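You operate a simulated robot arm through the tools that you are given. There is no shell and no other tool. Be economical: measure what you need, move in short steps, check, and stop when the job is done.

Carry out the task below with a simulated robot arm. There is one attempt and no reset: what you move stays moved.

TASK
Clamp the green heel and brush glue on the middle of its top.
Fine: clamp it first and leave it clamped; brush back in its tub; lid on the glue pot after the gluing. A coat counts when it lies all over at full strength: go over it till it gets no stronger.
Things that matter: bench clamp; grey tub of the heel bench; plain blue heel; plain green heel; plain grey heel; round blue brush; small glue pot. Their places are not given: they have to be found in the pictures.

The check looks at the end state, three seconds after you hand in, the way a careful person would. Anything else that was tipped, shoved, dropped, spilled or broken makes it a failure. A push-on lid holds only when it is set on centred and level and pressed home; a screw cap is set on level and turned clockwise until tight.

THE ROBOT
A 7-joint arm with a two-finger parallel gripper, fixed in place. Base frame: the origin is at the foot of the arm, x ahead of it, y to its left, z up; the work surface is at about z = 0. Lengths are in mm, angles in degrees, forces in N, time in s.
With the tool pointing down near the work surface it reaches from about 220 to 580 mm from the base axis. Its first joint turns from -66.0 to 66.0 degrees. Payload 2.5 kg.
The TCP is the grasp point between the finger pads, 23 mm short of the fingertips. In the tool frame z runs along the fingers and y along their closing line. The gripper opens to 94 mm. The fingers are 38 mm wide and 10 mm thick; the gripper's body (54 by 96 mm) begins 39 mm behind the TCP.
Orientation is that of the tool frame in the base frame, as [roll, pitch, yaw] about the fixed x, y, z axes, in that order (R = Rz(yaw) Ry(pitch) Rx(roll)). With the fingers straight down and closing along the base's y, the tool's x points along the base's -x, its y along +y and its z along -z.

THE INTERFACE
- The arm moves only by the tool drive_tool. Its argument "plan" is a list of rows, each an object (a shift or turn left out is 0, a gripper value left out holds the last) with "travel": the shift along the tool's x, y, z in m, a list of three; "turn": the turn, a rotation vector about the tool's x, y, z in degrees, a list of three; "hand": the gripper command, from -1 (shut) to 1 (fully open), values between in proportion. In form: [{"travel": [tx, ty, tz], "turn": [rx, ry, rz], "hand": hand}, ...]. A call has 1 to 8 rows; each row shifts and turns the commanded pose from where the row before left it, along the tool's axes as they then stand. Rows are played at 5 a second. More than 50 mm and 8.6 degrees between two rows, or a gripper value outside its range, and nothing of the call is played. A pose out of reach is approached as far as the arm can. The call stops where the force on the tool passes 70 N (or 10 N more than at its start, if that is more) or the arm is blocked; 0.2 s more then pass. Each finger travels about 108 mm/s and halts on what it meets, pressing with about 36 N; the grip force reading is that of the motor and also rises with nothing between the fingers. The clock runs only during rows and for 0.2 s after the last one: add rows that do not move to give the fingers time. The reply holds the time, the measured pose of the TCP, the force on the tool along the base axes, the opening and the grip force, in the units named above and with some noise, with the torque about the TCP (base axes, N m) and any sound that the robot's microphone picked up, and new pictures: "show" is both (left out), scene, wrist or none.
- Cameras (640 x 400 px; columns grow to the right, rows downward): "scene" is fixed at [102.8, -398.7, 541.1]; the picture's right is [0.93, -0.36, 0.00], its down [-0.22, -0.57, -0.79] and it looks along [0.29, 0.74, -0.61] (base axes); focal length 247 px, centre (320, 200). "wrist" rides on the gripper at [86, 16, -74] in the tool frame; the picture's right is [-0.18, 0.98, 0.00], its down [-0.58, -0.11, -0.81] and it looks along [-0.79, -0.15, 0.59] (tool axes); focal length 243 px, centre (320, 200).
- probe_pixels(camera, pixels): for up to 12 pixels [column, row] of the newest picture of that camera ("zoom" is the newest enlarged one), the place [x, y, z] in the base frame of the surface seen there, good to about 2 mm. It takes no simulated time.
- inspect(camera, box): a new picture of the part [left, top, right, bottom] of that camera's present view, enlarged. It takes no simulated time.
- sign_off(): hands the job in; it is judged then, once.

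Work in short steps. Measure before you move; look again where a grasp or a placing could have gone wrong, and mend it. You have 80 turns and 200 pictures in all, those below and enlarged ones among them. Open the gripper and draw the arm clear of the work before you hand the job in, unless the task says otherwise; then end with one line.

The tools are called after "Emit:" as a command line: name --argument value ..., lists and objects as JSON in quotes. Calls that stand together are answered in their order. drive_tool: Moves the arm, as the interface text tells. Its arguments: {"type":"object","properties":{"plan":{"type":"array","items":{"type":"object","properties":{"travel":{"type":"array","items":{"type":"number"}},"turn":{"type":"array","items":{"type":"number"}},"hand":{"type":"number"}}}},"show":{"type":"string","enum":["both","scene","wrist","none"]}},"required":["plan"]} The other tools are called the same way: probe_pixels (camera, pixels) gives the place of the surface under pixels of a picture; inspect (camera, box) takes an enlarged picture of a part of a camera's view; sign_off () hands the job in.

At the start:

```text
t: 0.0
position: [342.9, 170.0, 382.2]
tool_rot: [-180.0, 0.0, 180.0]
wrist_force: [0.2, 0.5, 0.0]
torque: [-0.01, -0.01, 0.01]
finger_gap: 94.0
gripper_force: 0.0
```

scene: 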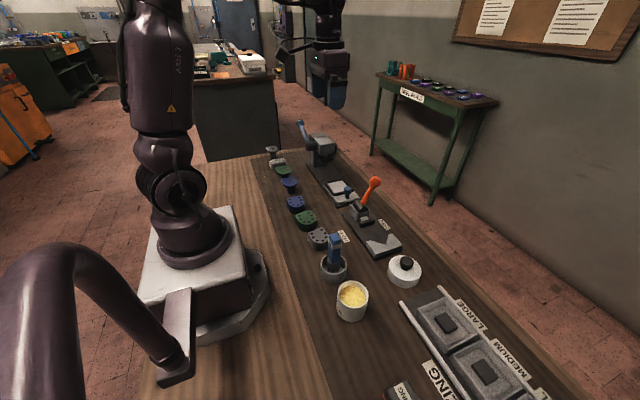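
wrist: 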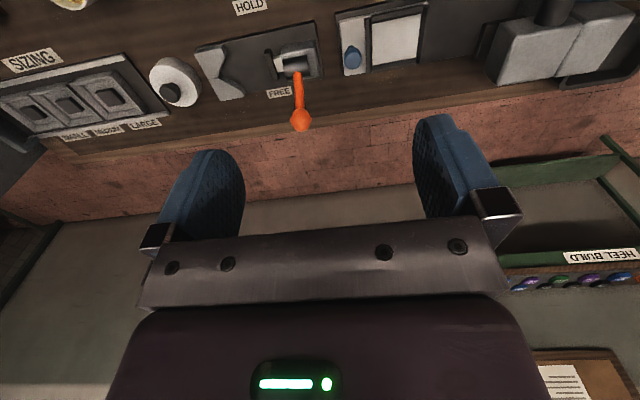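

The scene shows heels in a row (about 280-320, 165-240), a toggle clamp (370,210), a brush in a tub (333,260) and a glue pot (352,300). I'll enlarge these areas.

Emit:
inspect --camera "scene" --box '[255, 120, 415, 220]'

Emit:
inspect --camera "scene" --box '[280, 170, 440, 270]'

Emit:
inspect --camera "scene" --box '[300, 220, 540, 370]'

```text
4.00 times, centred on (335, 170) of scene
```

zoom: 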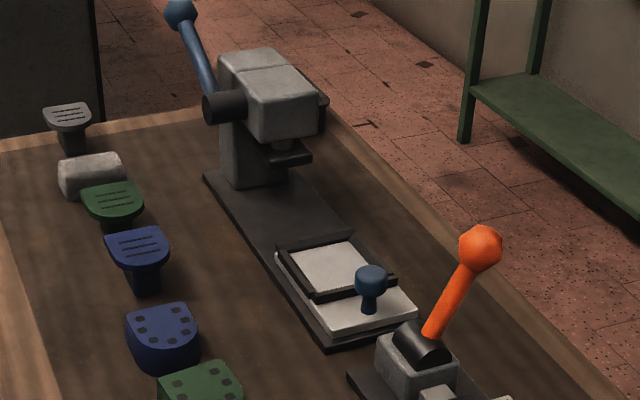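

```text
4.00 times, centred on (360, 220) of scene
```

zoom: 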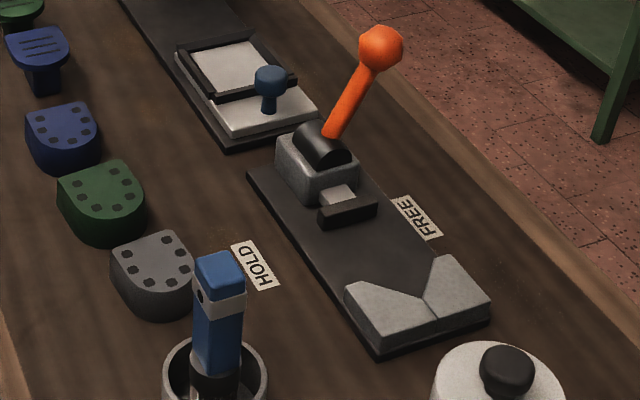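

```text
2.67 times, centred on (420, 295) of scene
```

zoom: 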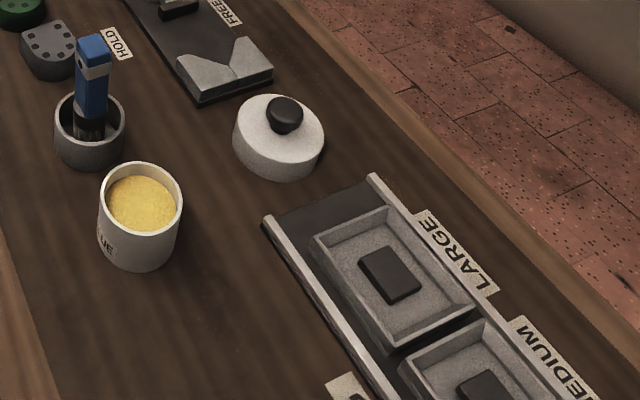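

I'll measure the main positions.

Emit:
probe_pixels --camera "scene" --pixels '[[295, 203], [305, 218], [317, 236], [283, 168], [290, 181], [271, 149], [352, 296], [404, 262], [334, 240], [333, 275], [375, 182], [363, 217]]'

Emit:
probe_pixels --camera "zoom" --pixels '[[285, 105], [250, 130], [200, 65], [222, 72], [255, 45], [180, 10], [205, 85], [140, 200], [175, 185], [105, 205], [140, 168], [65, 140]]'

```text
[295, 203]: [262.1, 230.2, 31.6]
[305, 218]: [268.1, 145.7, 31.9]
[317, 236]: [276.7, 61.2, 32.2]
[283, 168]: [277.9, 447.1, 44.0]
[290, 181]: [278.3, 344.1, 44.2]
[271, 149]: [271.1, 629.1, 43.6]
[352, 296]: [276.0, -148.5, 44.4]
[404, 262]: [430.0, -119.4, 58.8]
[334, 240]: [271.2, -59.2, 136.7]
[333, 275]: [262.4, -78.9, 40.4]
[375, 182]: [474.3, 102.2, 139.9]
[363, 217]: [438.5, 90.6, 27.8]
```

```text
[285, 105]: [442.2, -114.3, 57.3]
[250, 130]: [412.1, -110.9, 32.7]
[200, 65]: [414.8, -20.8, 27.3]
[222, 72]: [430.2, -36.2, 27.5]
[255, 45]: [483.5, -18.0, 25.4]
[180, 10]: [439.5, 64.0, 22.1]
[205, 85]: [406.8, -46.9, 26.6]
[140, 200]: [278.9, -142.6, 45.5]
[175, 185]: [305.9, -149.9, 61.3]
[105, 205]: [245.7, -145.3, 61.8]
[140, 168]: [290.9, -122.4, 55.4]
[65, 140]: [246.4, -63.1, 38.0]
```

Tight zooms to tell "plain" heels and the clamp's details apart.

Emit:
inspect --camera "scene" --box '[260, 140, 324, 180]'

Emit:
inspect --camera "scene" --box '[280, 190, 360, 250]'

Emit:
inspect --camera "scene" --box '[335, 170, 415, 260]'

Emit:
inspect --camera "scene" --box '[310, 230, 390, 330]'

```text
10.00 times, centred on (292, 160) of scene
```

zoom: 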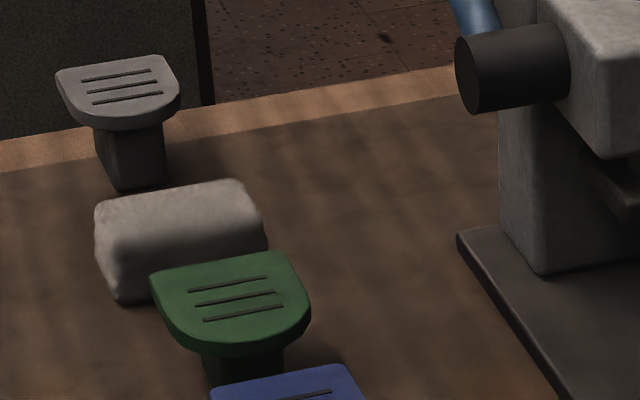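

```text
6.67 times, centred on (320, 220) of scene
```

zoom: 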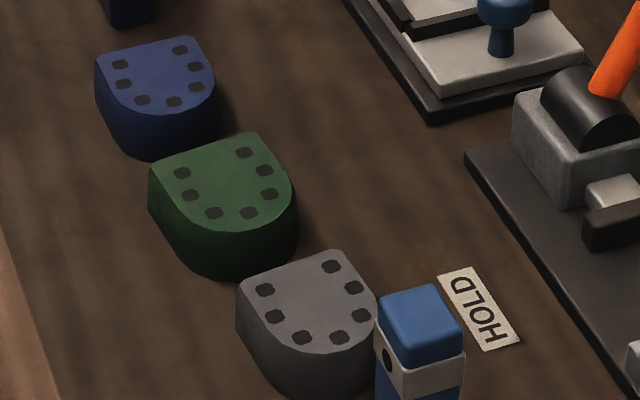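

```text
4.44 times, centred on (375, 215) of scene
```

zoom: 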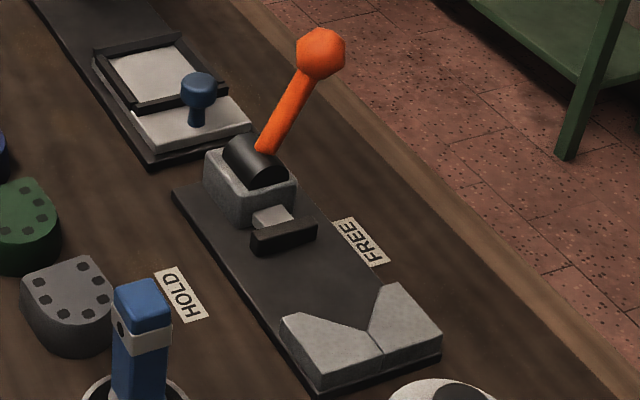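

```text
4.00 times, centred on (350, 280) of scene
```

zoom: 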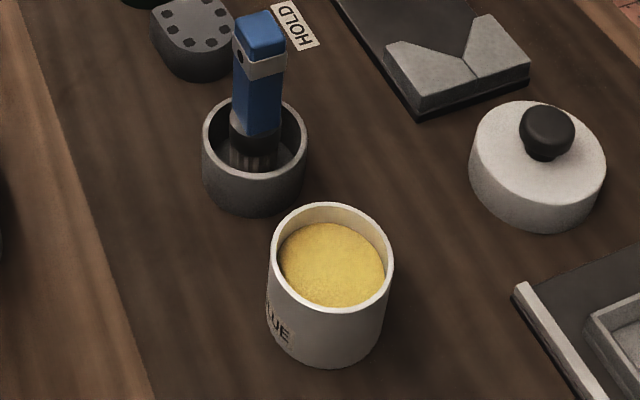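

Check the wall notes and shelf for hints on which heel style is "plain".

Emit:
inspect --camera "scene" --box '[460, 0, 620, 60]'

Emit:
inspect --camera "scene" --box '[370, 55, 500, 115]'

Emit:
inspect --camera "scene" --box '[370, 320, 560, 400]'

```text
4.00 times, centred on (540, 30) of scene
```

zoom: 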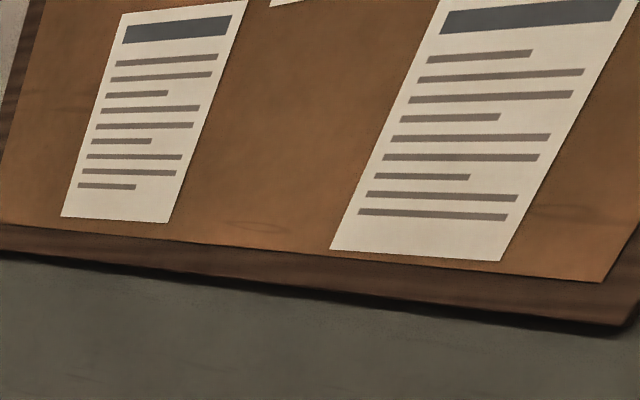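

```text
4.92 times, centred on (435, 85) of scene
```

zoom: 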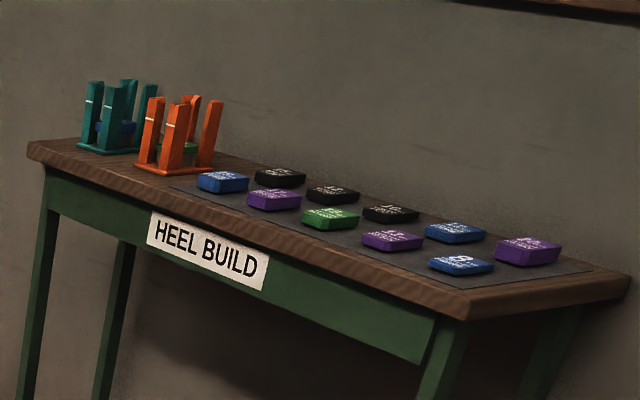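

```text
3.37 times, centred on (465, 360) of scene
```

zoom: 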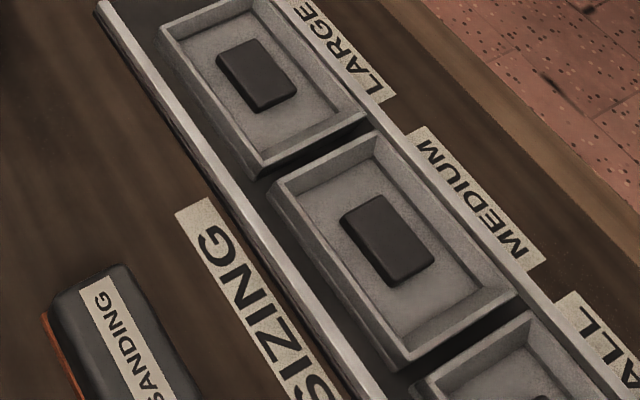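

Green heel block at about (268,146); its round side seems to face -y, toward the V jaw's direction. I'll measure heel edges, then clamp.

Emit:
inspect --camera "scene" --box '[290, 200, 338, 230]'

```text
13.33 times, centred on (314, 215) of scene
```

zoom: 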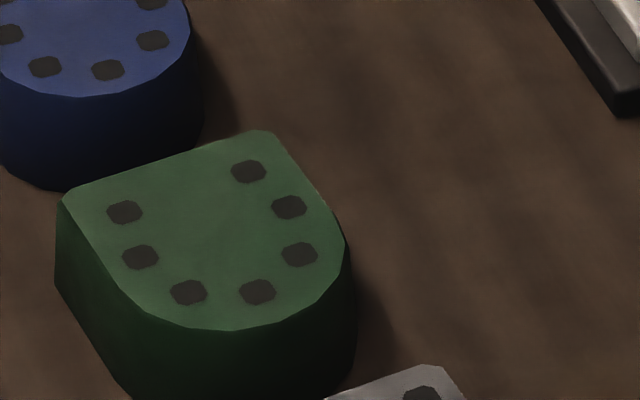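

Emit:
probe_pixels --camera "zoom" --pixels '[[66, 203], [268, 134], [168, 165], [341, 240], [120, 290], [230, 326], [320, 290], [200, 235], [124, 212], [248, 171], [189, 292], [257, 291]]'

Emit:
inspect --camera "scene" --box '[335, 190, 415, 260]'

```text
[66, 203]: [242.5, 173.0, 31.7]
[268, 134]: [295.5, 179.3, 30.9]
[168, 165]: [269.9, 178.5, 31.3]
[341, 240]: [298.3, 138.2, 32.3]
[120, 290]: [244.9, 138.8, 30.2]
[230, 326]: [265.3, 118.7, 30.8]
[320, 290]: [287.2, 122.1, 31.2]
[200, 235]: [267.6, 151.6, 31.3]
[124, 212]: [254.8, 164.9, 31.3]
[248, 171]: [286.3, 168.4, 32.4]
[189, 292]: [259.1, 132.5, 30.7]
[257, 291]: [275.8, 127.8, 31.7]
```

```text
5.71 times, centred on (375, 225) of scene
```

zoom: 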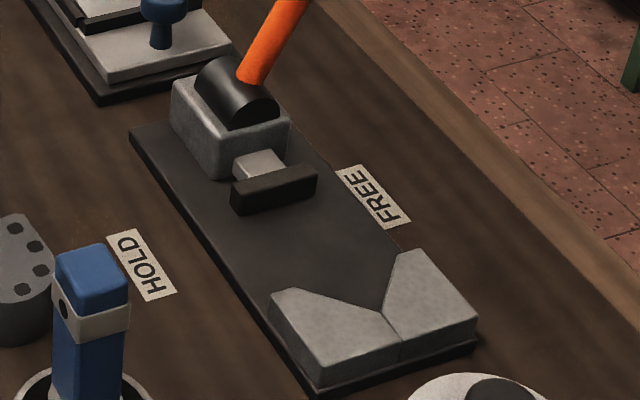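

Emit:
probe_pixels --camera "zoom" --pixels '[[292, 291], [380, 311], [405, 253], [315, 380], [472, 315], [132, 130], [200, 240], [290, 360], [233, 197], [313, 178], [270, 190], [330, 210]]'

Emit:
probe_pixels --camera "scene" --pixels '[[371, 191], [366, 203], [374, 178], [378, 186], [359, 212], [352, 210]]'

```text
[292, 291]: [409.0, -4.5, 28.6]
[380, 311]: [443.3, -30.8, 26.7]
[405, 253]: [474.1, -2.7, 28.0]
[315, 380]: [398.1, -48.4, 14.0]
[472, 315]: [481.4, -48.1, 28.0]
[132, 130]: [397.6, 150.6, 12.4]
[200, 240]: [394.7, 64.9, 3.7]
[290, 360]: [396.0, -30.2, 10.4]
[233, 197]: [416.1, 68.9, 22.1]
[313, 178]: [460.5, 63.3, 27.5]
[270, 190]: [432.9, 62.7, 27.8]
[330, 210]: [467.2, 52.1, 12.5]
```

```text
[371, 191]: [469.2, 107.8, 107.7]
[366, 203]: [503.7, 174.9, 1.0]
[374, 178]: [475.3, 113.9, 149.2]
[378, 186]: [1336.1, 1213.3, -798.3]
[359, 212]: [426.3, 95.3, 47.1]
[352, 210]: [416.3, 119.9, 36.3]
```

Green heel: about x 243–298, y 118–179, top z≈31, yaw about +4°. The clamp's V apex is near (441,-31), plate z≈12, pusher at y≈62. I move above the heel while turning the tool so the fingers close along x.

Emit:
drive_tool --plan '[{"travel": [0.0363, -0.006, 0.02]}, {"travel": [0.0363, -0.006, 0.02]}, {"travel": [0, 0, 0.02], "turn": [0, 0, 8.6]}, {"travel": [0, 0, 0.02], "turn": [0, 0, 8.6]}, {"travel": [0, 0, 0.02], "turn": [0, 0, 8.6]}, {"travel": [0, 0, 0.02], "turn": [0, 0, 8.6]}, {"travel": [0, 0, 0.02], "turn": [0, 0, 8.6]}, {"travel": [0, 0, 0.02], "turn": [0, 0, 8.6]}]' --show "none"

Emit:
drive_tool --plan '[{"travel": [0, 0, 0.02], "turn": [0, 0, 8.6]}, {"travel": [0, 0, 0.02], "turn": [0, 0, 8.6]}, {"travel": [0, 0, 0.02], "turn": [0, 0, 8.6]}, {"travel": [0, 0, 0.02], "turn": [0, 0, 8.6]}, {"travel": [0, 0, 0.02]}, {}]'

```text
t: 1.8
position: [270.7, 159.3, 222.6]
tool_rot: [179.9, 0.0, 128.4]
wrist_force: [0.1, 0.0, 0.1]
torque: [0.02, 0.04, 0.0]
finger_gap: 94.2
gripper_force: 0.1
```

```text
t: 3.2
position: [272.9, 160.9, 121.6]
tool_rot: [-179.9, -0.1, 94.0]
wrist_force: [-0.1, -0.1, 0.2]
torque: [0.01, -0.01, 0.0]
finger_gap: 93.9
gripper_force: 0.0
```

scene: 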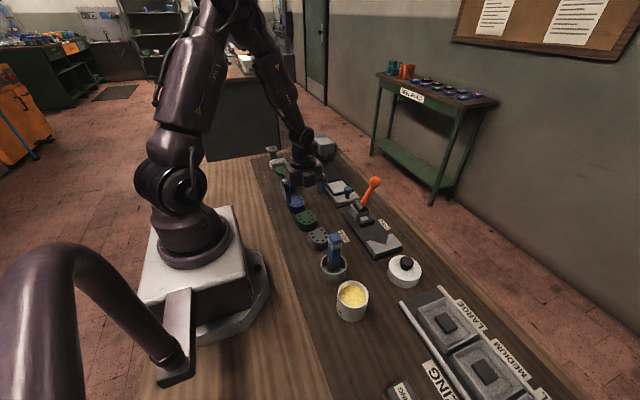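
wrist: 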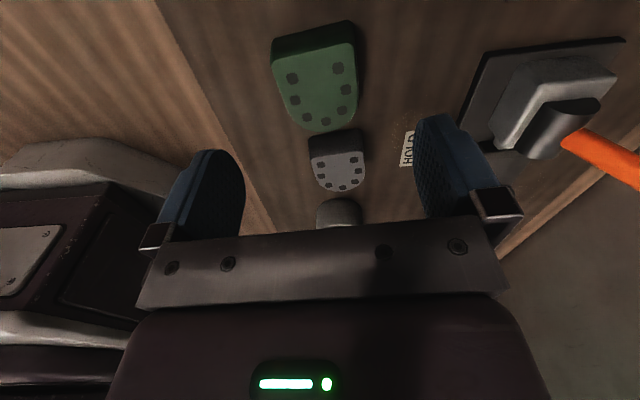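

The wrist view shows the green heel (316,75). I'll refine its edges from this picture.

Emit:
probe_pixels --camera "wrist" --pixels '[[277, 62], [352, 45], [314, 55], [357, 90], [285, 105], [325, 129], [318, 85], [292, 78], [338, 69]]'

```text
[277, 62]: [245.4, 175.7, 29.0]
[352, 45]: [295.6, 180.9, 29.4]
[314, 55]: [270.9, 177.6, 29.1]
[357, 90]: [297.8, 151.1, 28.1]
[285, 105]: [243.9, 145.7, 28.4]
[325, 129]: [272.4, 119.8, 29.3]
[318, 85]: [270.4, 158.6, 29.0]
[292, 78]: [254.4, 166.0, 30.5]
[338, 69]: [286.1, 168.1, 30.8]
```

Centered to within 2 mm; descend to z≈27 and close.

Emit:
drive_tool --plan '[{"travel": [0, -0.002, 0.04], "hand": 1}, {"travel": [0, 0, 0.04]}, {"travel": [0, 0, 0.014]}, {}, {"hand": 0}, {"hand": -1}, {}, {}]'

```text
t: 5.0
position: [269.1, 158.2, 27.0]
tool_rot: [-180.0, 0.1, 94.1]
wrist_force: [0.1, 0.8, -0.7]
torque: [0.0, 0.0, 0.01]
finger_gap: 58.4
gripper_force: 35.8
```

scene: 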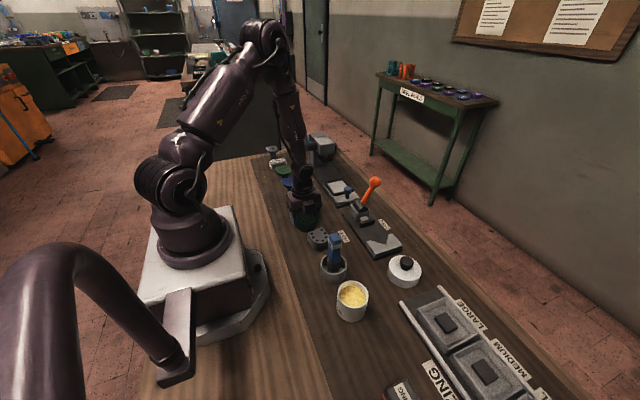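
wrist: 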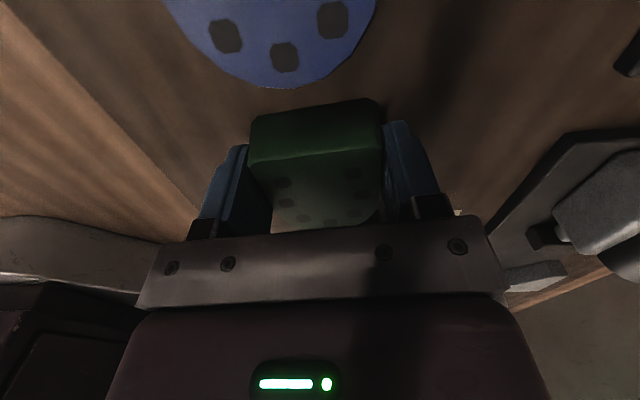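

The gap of 58 mm shows the heel held. To keep the fingers clear of the V jaws I regrip about 8 mm further back.

Emit:
drive_tool --plan '[{"hand": 0.6}, {}, {"travel": [0.008, 0.002, 0.0]}, {"hand": -1}, {}, {}, {"travel": [0, 0, -0.04]}, {"travel": [0, 0, -0.04]}]'

```text
t: 6.8
position: [269.2, 169.8, 108.6]
tool_rot: [180.0, 0.0, 94.1]
wrist_force: [-0.3, -0.8, -1.2]
torque: [-0.01, -0.01, 0.01]
finger_gap: 58.5
gripper_force: 36.1
```

scene: 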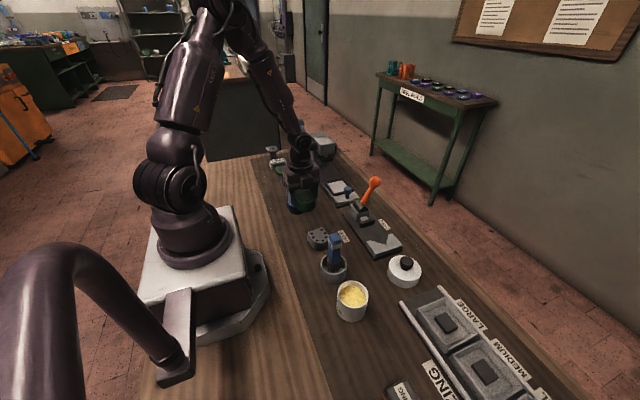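
wrist: 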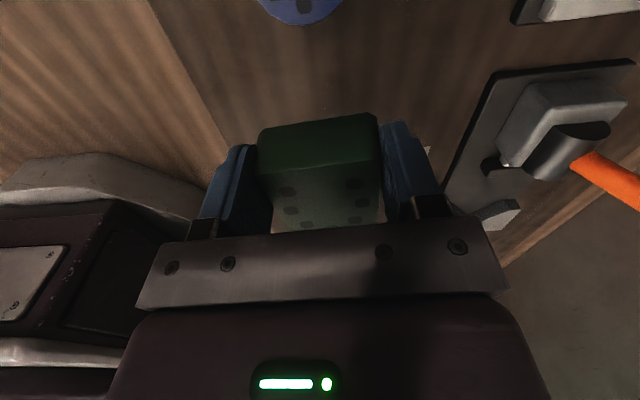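

With this yaw, the wrist camera (86 mm toward +y) could strike the clamp lever at placement. I'll put the heel back down, turn the tool 180°, and regrip with the camera on the -y side.

Emit:
drive_tool --plan '[{"travel": [0, 0, 0.04]}, {"travel": [0, 0, 0.0385]}, {}, {"travel": [0, 0, 0.0015]}, {"hand": 1}, {}, {"travel": [0, 0, -0.05]}, {"travel": [0, 0, -0.05]}]' --show "none"

Emit:
drive_tool --plan '[{"travel": [0, 0, -0.02], "turn": [0, 0, -8.6]}, {"turn": [0, 0, -8.6]}, {"turn": [0, 0, -8.6]}, {"turn": [0, 0, -8.6]}, {"turn": [0, 0, -8.6]}, {"turn": [0, 0, -8.6]}, {"turn": [0, 0, -8.6]}, {"turn": [0, 0, -8.6]}]' --show "none"

Emit:
drive_tool --plan '[{"turn": [0, 0, -8.6]}, {"turn": [0, 0, -8.6]}, {"turn": [0, 0, -8.6]}, {"turn": [0, 0, -8.6]}, {"turn": [0, 0, -8.6]}, {"turn": [0, 0, -8.6]}, {"turn": [0, 0, -8.6]}, {"turn": [0, 0, -8.6]}]' --show "none"

Emit:
drive_tool --plan '[{"turn": [0, 0, -8.6]}, {"turn": [0, 0, -8.6]}, {"turn": [0, 0, -8.6]}, {"turn": [0, 0, -8.6]}, {"turn": [0, 0, -8.0]}, {}]'

```text
t: 8.6
position: [269.8, 165.6, 130.4]
tool_rot: [-179.9, -0.1, 94.0]
wrist_force: [-0.4, 0.8, -0.8]
torque: [-0.02, -0.02, 0.02]
finger_gap: 94.1
gripper_force: 0.2
```

```text
t: 10.4
position: [270.7, 166.6, 148.5]
tool_rot: [-180.0, 0.0, 163.0]
wrist_force: [0.4, -0.1, 0.5]
torque: [0.0, 0.0, -0.01]
finger_gap: 93.8
gripper_force: 0.1
```

```text
t: 12.2
position: [271.8, 167.7, 148.3]
tool_rot: [-179.9, 0.0, -128.2]
wrist_force: [-0.2, -0.3, 0.3]
torque: [0.01, 0.03, 0.01]
finger_gap: 93.9
gripper_force: 0.1
```

```text
t: 13.6
position: [271.0, 166.3, 149.1]
tool_rot: [179.9, -0.1, -85.9]
wrist_force: [0.6, -0.2, -0.3]
torque: [-0.03, -0.01, -0.02]
finger_gap: 94.0
gripper_force: 0.0
```

scene: 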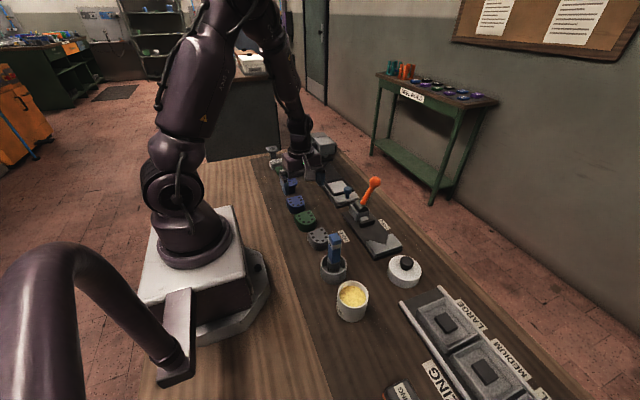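
wrist: 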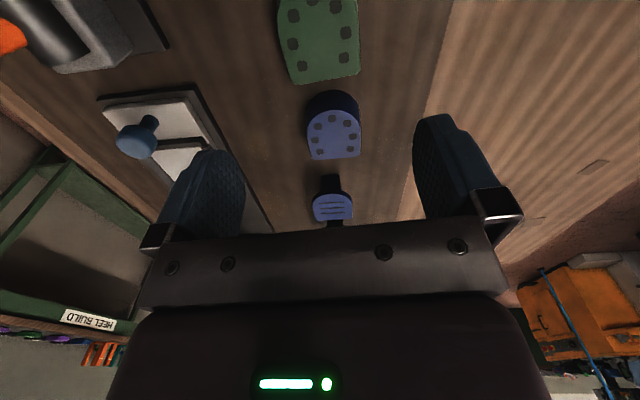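

The heel stands as before; I check its current edges.

Emit:
probe_pixels --camera "wrist" --pixels '[[297, 82], [359, 74], [326, 80], [357, 30], [287, 40], [318, 40]]'

Emit:
probe_pixels --camera "scene" --pixels '[[305, 218], [295, 215], [310, 211], [314, 220], [307, 225]]'

```text
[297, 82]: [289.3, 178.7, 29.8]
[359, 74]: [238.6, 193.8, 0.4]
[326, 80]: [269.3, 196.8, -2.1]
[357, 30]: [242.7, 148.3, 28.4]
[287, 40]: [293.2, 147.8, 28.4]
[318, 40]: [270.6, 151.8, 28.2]
```

```text
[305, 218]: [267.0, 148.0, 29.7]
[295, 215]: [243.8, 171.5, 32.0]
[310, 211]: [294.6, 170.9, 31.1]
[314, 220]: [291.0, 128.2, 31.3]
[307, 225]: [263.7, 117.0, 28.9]
```

Same place. Descend to z≈27, close, and lift.

Emit:
drive_tool --plan '[{"travel": [0, 0.0015, 0.045]}, {"travel": [0, 0, 0.045]}, {"travel": [0, 0, 0.032]}, {}, {"hand": -1}, {}, {}, {}]' --show "none"

Emit:
drive_tool --plan '[{"travel": [0, 0, -0.04]}, {"travel": [0, 0, -0.04]}, {"turn": [0, 0, 4]}, {}]'

```text
t: 15.4
position: [270.8, 166.7, 25.3]
tool_rot: [180.0, 0.0, -86.0]
wrist_force: [-0.4, -0.5, 0.5]
torque: [0.05, 0.0, 0.0]
finger_gap: 58.8
gripper_force: 36.1
```

```text
t: 16.4
position: [270.4, 165.5, 104.3]
tool_rot: [180.0, 0.0, -90.0]
wrist_force: [0.7, 0.0, -1.1]
torque: [0.02, 0.02, 0.02]
finger_gap: 58.8
gripper_force: 36.3
```

scene: 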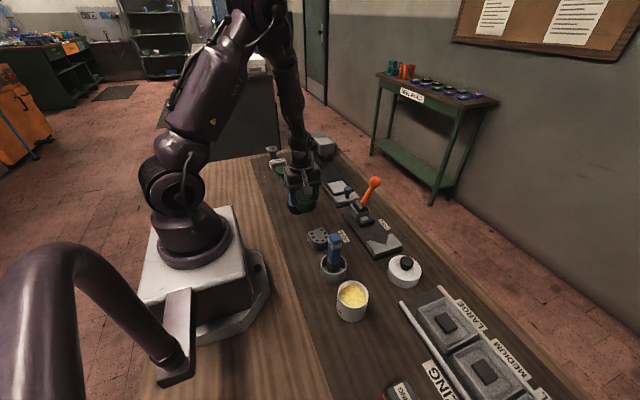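
wrist: 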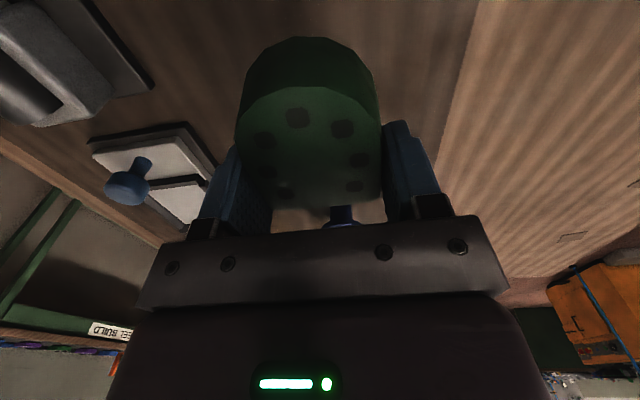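

Heel held. Carry it above the V seat at about (441, 30) at z≈104.

Emit:
drive_tool --plan '[{"travel": [0.03, -0.03, 0]}, {"travel": [0.03, -0.03, 0]}, {"travel": [0.03, -0.035, 0]}, {"travel": [0.0255, -0.037, 0]}, {"travel": [0.02, -0.0375, 0]}, {}]'

```text
t: 17.8
position: [437.8, 30.2, 106.4]
tool_rot: [-180.0, 0.0, -89.9]
wrist_force: [-0.5, -0.1, -0.4]
torque: [-0.02, -0.02, -0.01]
finger_gap: 58.8
gripper_force: 35.6
```

scene: 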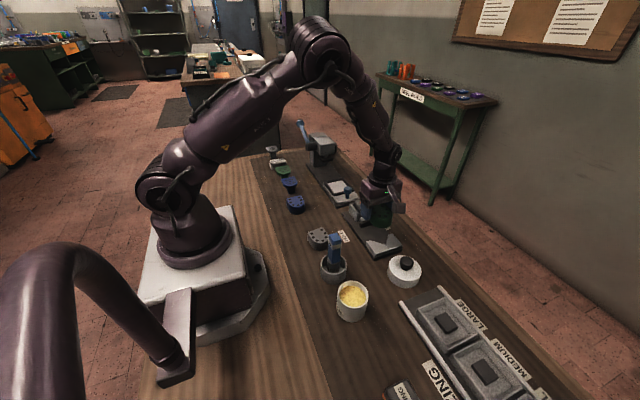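
wrist: 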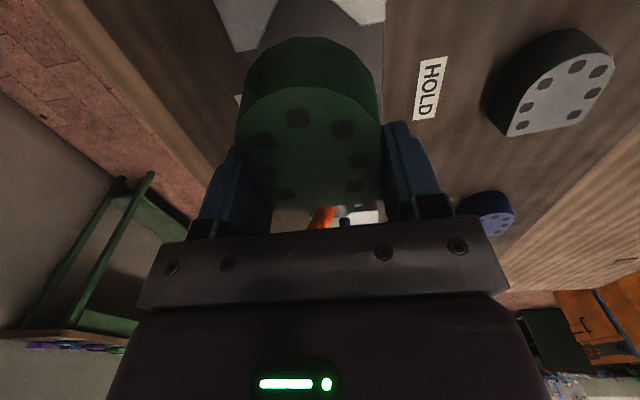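

Emit:
inspect --camera "wrist" --box '[200, 0, 420, 130]'

Emit:
inspect --camera "scene" --box '[340, 180, 420, 260]'

Emit:
probe_pixels --camera "wrist" --pixels '[[247, 47], [382, 100], [383, 40], [340, 2], [300, 20], [233, 50], [355, 22], [270, 5], [384, 20]]'

```text
2.91 times, centred on (310, 65) of wrist
```

zoom: 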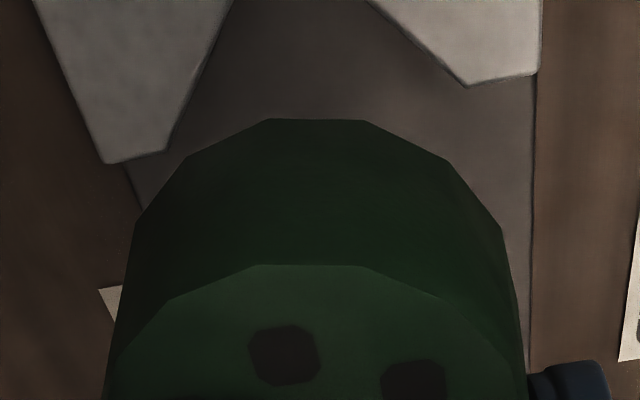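

```text
5.00 times, centred on (380, 220) of scene
```

zoom: 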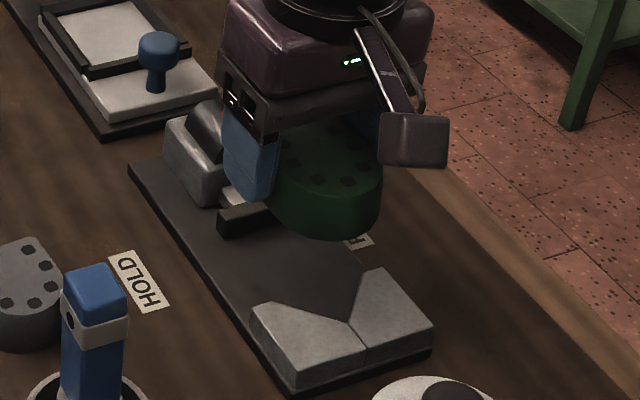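

```text
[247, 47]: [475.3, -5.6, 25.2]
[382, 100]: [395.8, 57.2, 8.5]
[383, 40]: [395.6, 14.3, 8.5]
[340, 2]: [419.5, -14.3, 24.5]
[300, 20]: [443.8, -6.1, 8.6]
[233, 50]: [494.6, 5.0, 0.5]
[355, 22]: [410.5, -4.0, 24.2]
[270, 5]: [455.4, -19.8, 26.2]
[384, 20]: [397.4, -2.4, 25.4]
```

Emit:
probe_pixels --camera "zoom" --pixels '[[262, 303], [352, 321], [380, 270], [432, 322], [215, 222], [250, 300]]'

Emit:
probe_pixels --camera "wrist" --pixels '[[359, 25], [257, 46], [331, 1], [278, 3], [240, 53], [384, 60]]'

```text
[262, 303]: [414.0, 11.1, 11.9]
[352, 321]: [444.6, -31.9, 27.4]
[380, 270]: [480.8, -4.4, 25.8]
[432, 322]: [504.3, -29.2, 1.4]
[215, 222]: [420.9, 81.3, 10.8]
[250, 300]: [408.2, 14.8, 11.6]
```

```text
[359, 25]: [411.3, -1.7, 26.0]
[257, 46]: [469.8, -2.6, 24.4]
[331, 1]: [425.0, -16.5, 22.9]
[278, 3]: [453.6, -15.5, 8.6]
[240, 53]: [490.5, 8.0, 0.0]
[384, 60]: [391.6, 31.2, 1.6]
```

V is centred at x≈441 and the heel has ~4 mm clearance at y≈34. Shift there and lower to just above the plate.

Emit:
drive_tool --plan '[{"travel": [-0.004, -0.003, 0]}, {"travel": [0, 0, 0.035]}, {"travel": [0, 0, 0.028]}, {}, {"travel": [0, 0, 0.002]}, {"travel": [0, 0, 0.002]}, {}]'

```text
t: 19.4
position: [443.0, 35.3, 41.9]
tool_rot: [-179.7, 0.1, -89.9]
wrist_force: [1.8, 1.0, 22.1]
torque: [-0.89, -0.59, 0.08]
finger_gap: 59.2
gripper_force: 35.8
```

scene: 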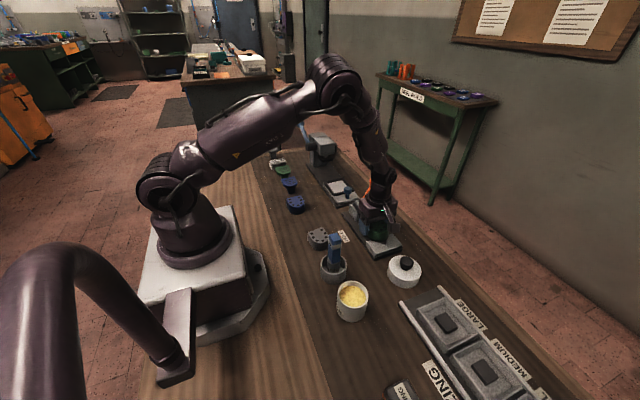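
wrist: 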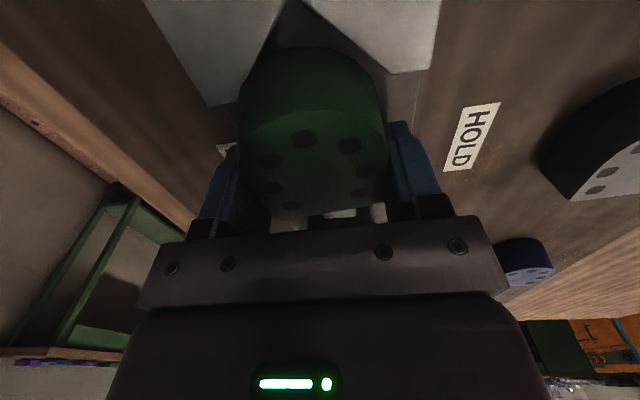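

22 N contact at z 42, a bit sooner than expected; look close.

Emit:
inspect --camera "scene" --box '[345, 190, 415, 260]'

Emit:
inspect --camera "wrist" --box '[180, 0, 460, 240]'

```text
5.71 times, centred on (380, 225) of scene
```

zoom: 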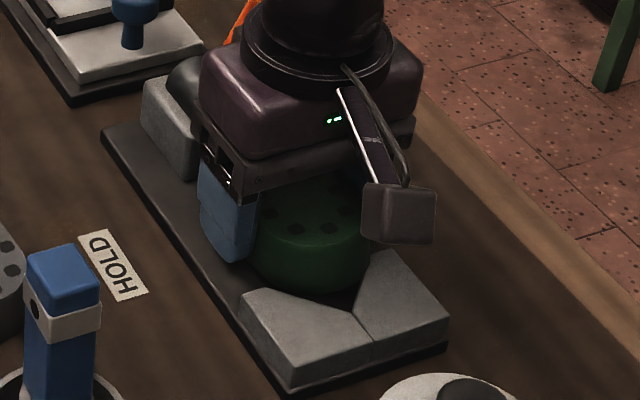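

```text
1.67 times, centred on (320, 120) of wrist
```

zoom: 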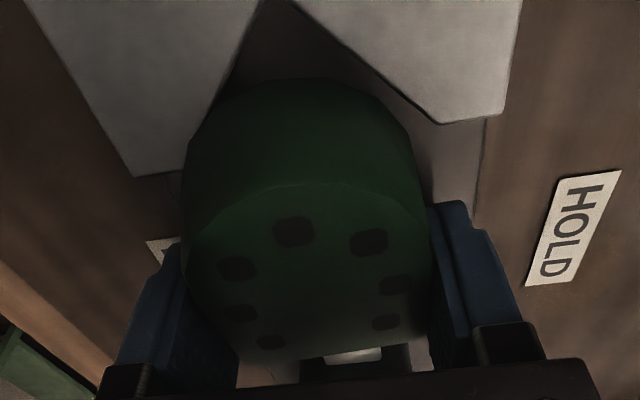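

The heel seems to have caught the +x jaw corner and tilted slightly in the grip. I raise, shift away (+y 12, -x 2.5), and look.

Emit:
drive_tool --plan '[{"travel": [0, 0, -0.02]}, {"travel": [-0.012, 0.0025, 0]}, {}]'

Emit:
inspect --camera "wrist" --box '[180, 0, 460, 240]'

Emit:
inspect --camera "scene" --box '[345, 190, 415, 260]'

```text
t: 20.2
position: [439.1, 46.0, 57.9]
tool_rot: [180.0, -0.1, -90.0]
wrist_force: [-0.4, 0.2, -0.7]
torque: [0.02, -0.01, -0.02]
finger_gap: 59.1
gripper_force: 35.9
```

scene: 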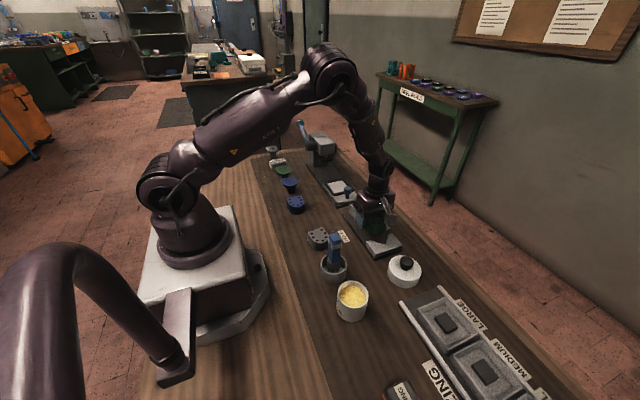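
wrist: 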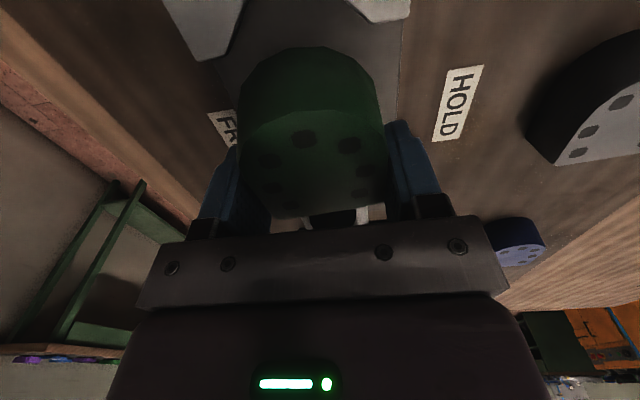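

```text
1.67 times, centred on (320, 120) of wrist
```

zoom: 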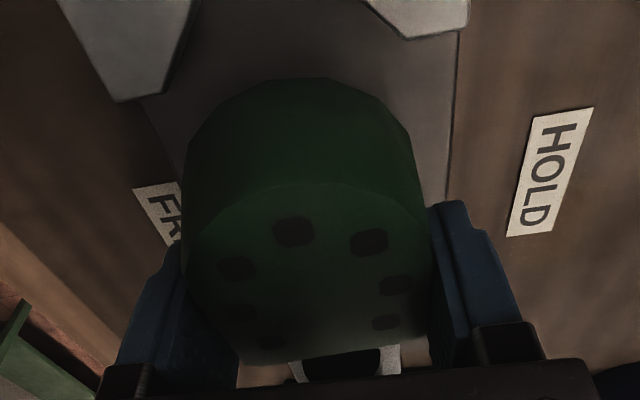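

```text
5.71 times, centred on (380, 225) of scene
```

zoom: 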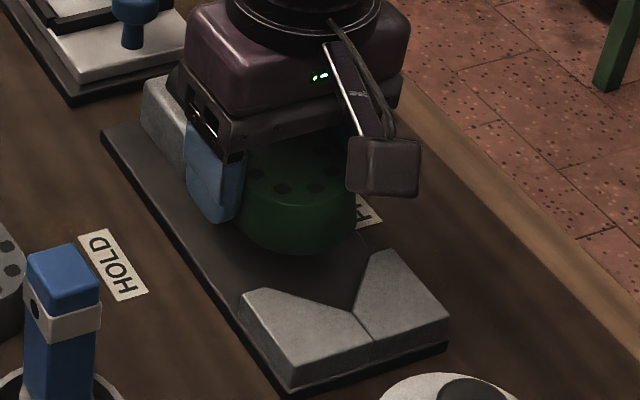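

Emit:
probe_pixels --camera "wrist" --pixels '[[312, 115], [275, 120], [365, 125], [320, 190], [275, 195], [360, 190], [300, 60], [345, 60]]'

Emit:
probe_pixels --camera "zoom" --pixels '[[300, 205], [265, 195], [340, 195], [300, 160], [260, 160], [300, 245], [250, 225]]'

```text
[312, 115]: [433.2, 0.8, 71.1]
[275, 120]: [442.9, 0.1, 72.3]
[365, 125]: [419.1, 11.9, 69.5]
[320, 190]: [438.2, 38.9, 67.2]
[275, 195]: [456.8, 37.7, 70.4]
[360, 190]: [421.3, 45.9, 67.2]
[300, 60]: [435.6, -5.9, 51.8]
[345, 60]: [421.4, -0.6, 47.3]
```

```text
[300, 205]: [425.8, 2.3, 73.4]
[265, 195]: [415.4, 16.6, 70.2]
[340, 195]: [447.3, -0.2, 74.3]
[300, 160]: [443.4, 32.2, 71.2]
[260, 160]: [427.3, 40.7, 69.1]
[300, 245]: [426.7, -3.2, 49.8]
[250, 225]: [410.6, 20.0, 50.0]
```

The heel top shows a tilt (front ~5 mm high). I'll lower it onto the open plate, release so it lies flat, and regrip.

Emit:
drive_tool --plan '[{"travel": [0, 0, 0.012]}, {"travel": [0, 0, 0.006]}, {}, {"travel": [0, 0, 0.002]}, {}]' --show "wrist"

```text
t: 21.4
position: [438.7, 46.2, 39.2]
tool_rot: [-179.9, 0.0, -90.0]
wrist_force: [1.9, -4.1, 0.3]
torque: [0.03, -0.04, -0.09]
finger_gap: 59.1
gripper_force: 35.6
```

wrist: 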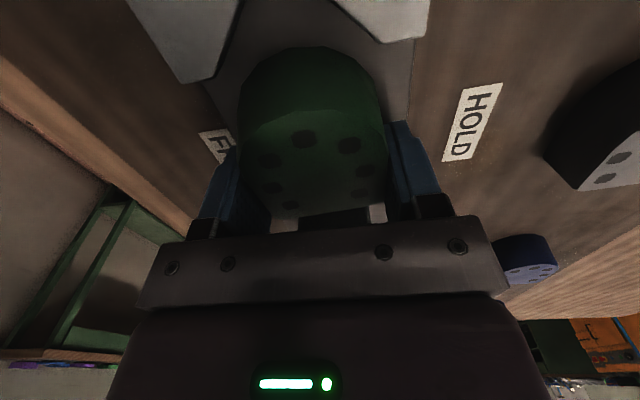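

A -4 N side force suggests the heel's back touches the pusher; shift 2 mm toward -y, lower gently.

Emit:
drive_tool --plan '[{"travel": [0.003, 0, 0]}, {}, {"travel": [0, 0, 0.0015]}, {"travel": [0, 0, 0.0015]}, {}]' --show "none"

```text
t: 22.6
position: [438.8, 44.3, 36.7]
tool_rot: [-180.0, 0.1, -90.0]
wrist_force: [-0.3, 0.8, -1.1]
torque: [0.04, 0.0, 0.01]
finger_gap: 59.0
gripper_force: 36.2
```

Emit:
drive_tool --plan '[{"travel": [0, 0, 0.001]}, {}, {"hand": 0.5}, {}, {}]'

Emit:
inspect --camera "wrist" --box '[180, 0, 460, 240]'

Emit:
inspect --camera "scene" --box '[345, 190, 415, 260]'

```text
t: 23.8
position: [438.7, 45.4, 36.0]
tool_rot: [-180.0, -0.1, -90.0]
wrist_force: [0.1, -0.1, -0.1]
torque: [0.05, 0.0, 0.0]
finger_gap: 70.4
gripper_force: 0.2
```

scene: 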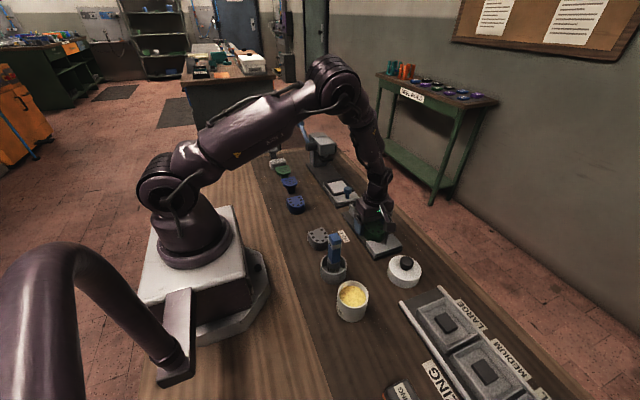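
wrist: 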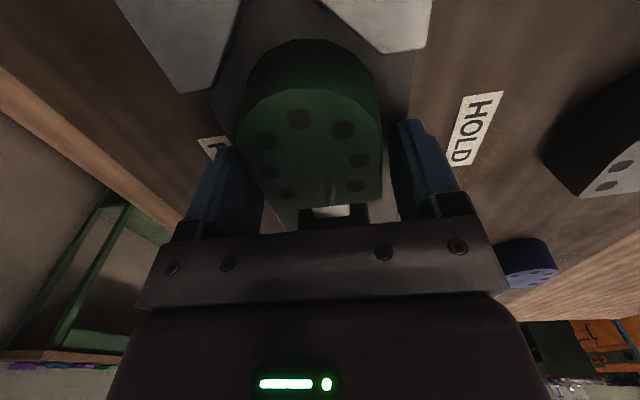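

```text
1.67 times, centred on (320, 120) of wrist
```

zoom: 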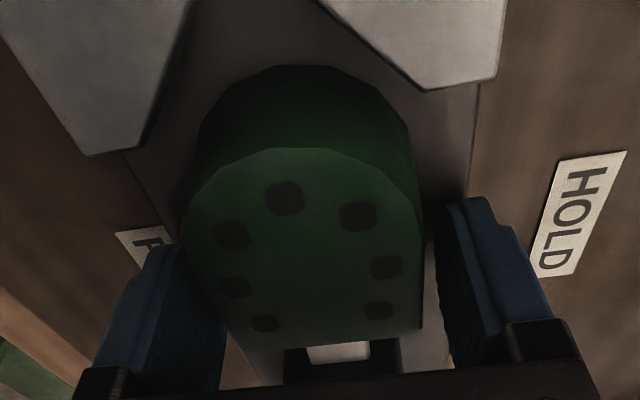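

```text
5.71 times, centred on (380, 225) of scene
```

zoom: 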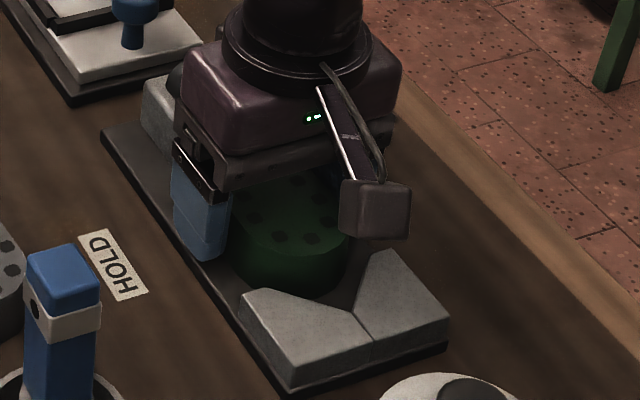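

Emit:
probe_pixels --camera "wrist" --pixels '[[310, 95], [270, 130], [350, 120], [320, 180], [280, 190], [360, 190], [312, 205], [378, 140], [243, 135], [430, 85], [214, 90]]'

Emit:
probe_pixels --camera "zoom" --pixels '[[250, 225], [290, 220], [330, 225], [250, 190], [300, 185], [262, 246], [265, 285]]'

```text
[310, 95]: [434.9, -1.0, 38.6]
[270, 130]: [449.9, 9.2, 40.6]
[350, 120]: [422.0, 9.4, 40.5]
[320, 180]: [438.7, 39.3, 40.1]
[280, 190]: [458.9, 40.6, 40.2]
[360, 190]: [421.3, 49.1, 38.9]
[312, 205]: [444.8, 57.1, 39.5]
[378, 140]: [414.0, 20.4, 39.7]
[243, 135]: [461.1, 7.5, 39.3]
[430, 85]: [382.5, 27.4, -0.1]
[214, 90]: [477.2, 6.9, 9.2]
```

```text
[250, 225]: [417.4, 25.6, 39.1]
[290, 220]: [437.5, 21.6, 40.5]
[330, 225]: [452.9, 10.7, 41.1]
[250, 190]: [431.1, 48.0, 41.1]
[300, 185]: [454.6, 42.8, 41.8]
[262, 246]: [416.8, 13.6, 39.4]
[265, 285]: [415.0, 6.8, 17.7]
```

The heel now lies flat (top z≈40), x centre ≈438.5, front y≈-2. Regrip and slide toward the V by 12 mm in small steps.

Emit:
drive_tool --plan '[{"hand": -1}, {}, {}, {"travel": [0.004, -0.001, 0]}, {"travel": [0.004, -0.001, 0]}, {"travel": [0.004, 0, 0]}, {}]' --show "wrist"

```text
t: 25.4
position: [442.1, 35.3, 36.6]
tool_rot: [180.0, 0.2, -89.8]
wrist_force: [-4.4, 10.6, 9.4]
torque: [-0.19, 0.14, -0.07]
finger_gap: 59.1
gripper_force: 35.9
```

wrist: 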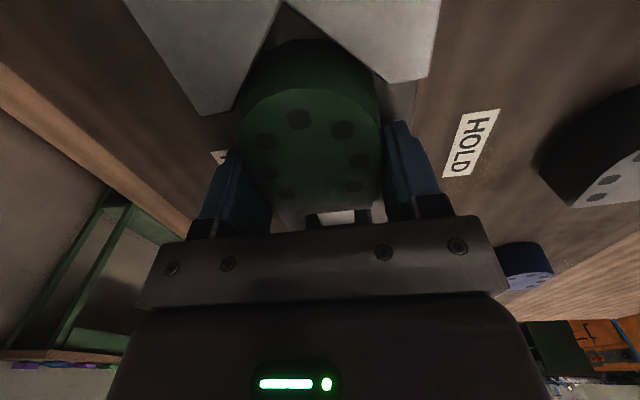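

Contact (10 N in +y, -4 N in x): the heel touches the +x jaw. Nudge -x 2 mm and a bit further in.

Emit:
drive_tool --plan '[{"travel": [0, 0.002, 0]}, {"travel": [0.001, 0, 0]}, {}]' --show "wrist"

Emit:
inspect --camera "wrist" --box '[180, 0, 460, 240]'

```text
t: 26.2
position: [439.8, 34.3, 34.5]
tool_rot: [-179.8, 0.2, -89.9]
wrist_force: [5.3, 14.2, -3.3]
torque: [0.49, -0.16, 0.15]
finger_gap: 59.1
gripper_force: 36.2
```

wrist: 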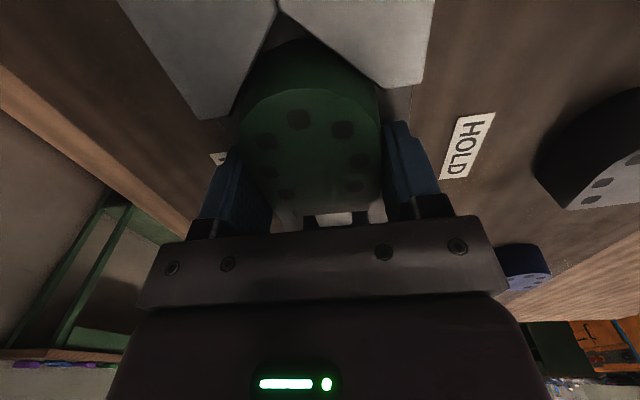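

```text
1.67 times, centred on (320, 120) of wrist
```

zoom: 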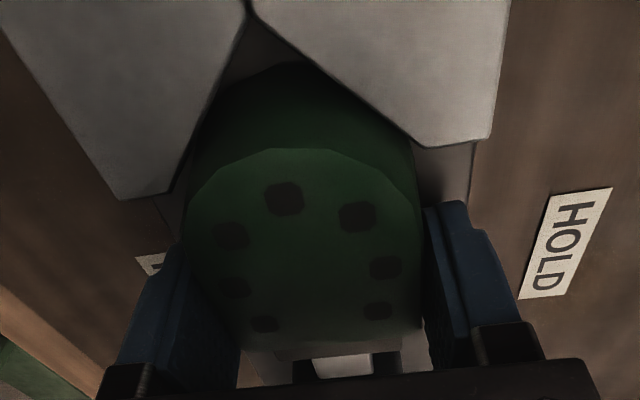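

Seated against both jaws. Release, rise straight up.

Emit:
drive_tool --plan '[{"hand": 0.4}, {}, {"hand": 0.7}, {"travel": [0, 0, -0.04]}, {"travel": [0, 0, -0.045]}, {"travel": [0, 0, -0.045]}, {"travel": [0.03, 0, -0.03]}, {}]'

Emit:
inspect --camera "scene" --box '[335, 165, 415, 260]'

```text
t: 28.0
position: [439.9, 2.0, 196.7]
tool_rot: [180.0, 0.1, -89.9]
wrist_force: [-0.4, 0.1, 0.5]
torque: [0.01, 0.03, 0.0]
finger_gap: 79.9
gripper_force: 0.1
```

scene: 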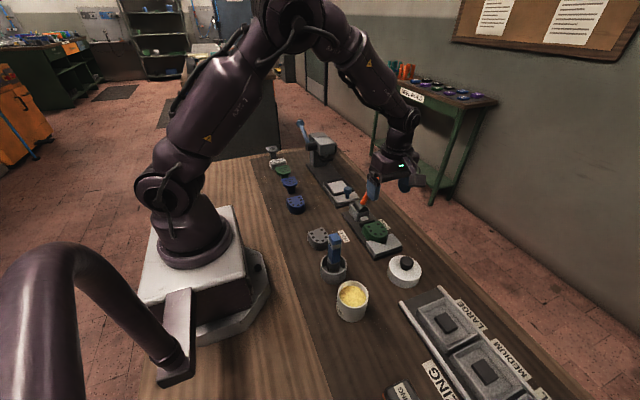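
wrist: 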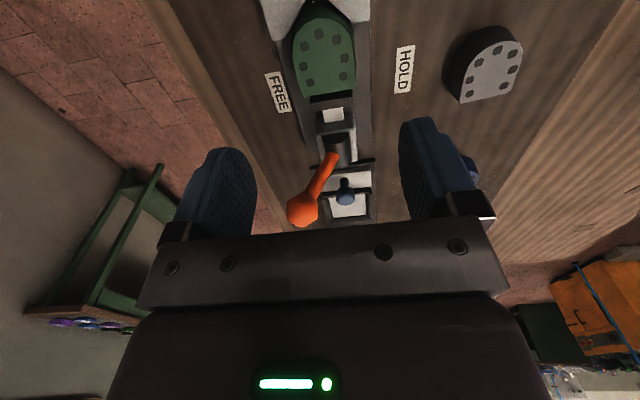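

```text
4.21 times, centred on (375, 212) of scene
```

zoom: 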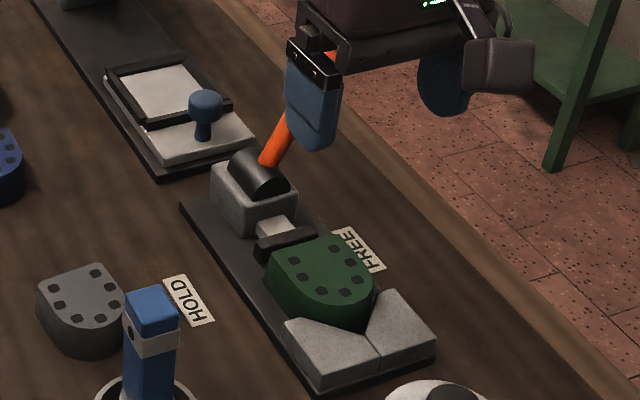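

The heel sits in the V. Measure the lever precisely.

Emit:
probe_pixels --camera "wrist" --pixels '[[302, 208], [293, 212], [312, 212], [318, 185], [328, 162], [337, 150], [300, 222], [332, 97], [345, 175]]'

Emit:
inspect --camera "wrist" --box '[260, 80, 400, 240]'

```text
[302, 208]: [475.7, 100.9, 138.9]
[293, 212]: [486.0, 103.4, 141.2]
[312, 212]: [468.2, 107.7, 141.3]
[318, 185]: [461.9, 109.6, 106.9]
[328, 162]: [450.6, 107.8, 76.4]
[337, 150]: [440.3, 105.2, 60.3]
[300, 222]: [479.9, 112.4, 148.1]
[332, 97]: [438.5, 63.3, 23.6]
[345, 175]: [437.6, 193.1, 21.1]
```

```text
2.50 times, centred on (330, 160) of wrist
```

zoom: 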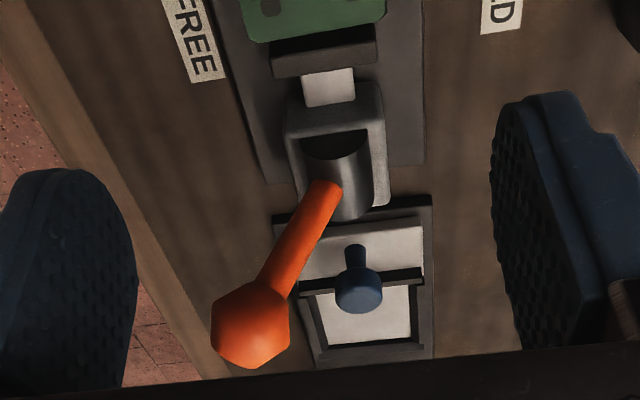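

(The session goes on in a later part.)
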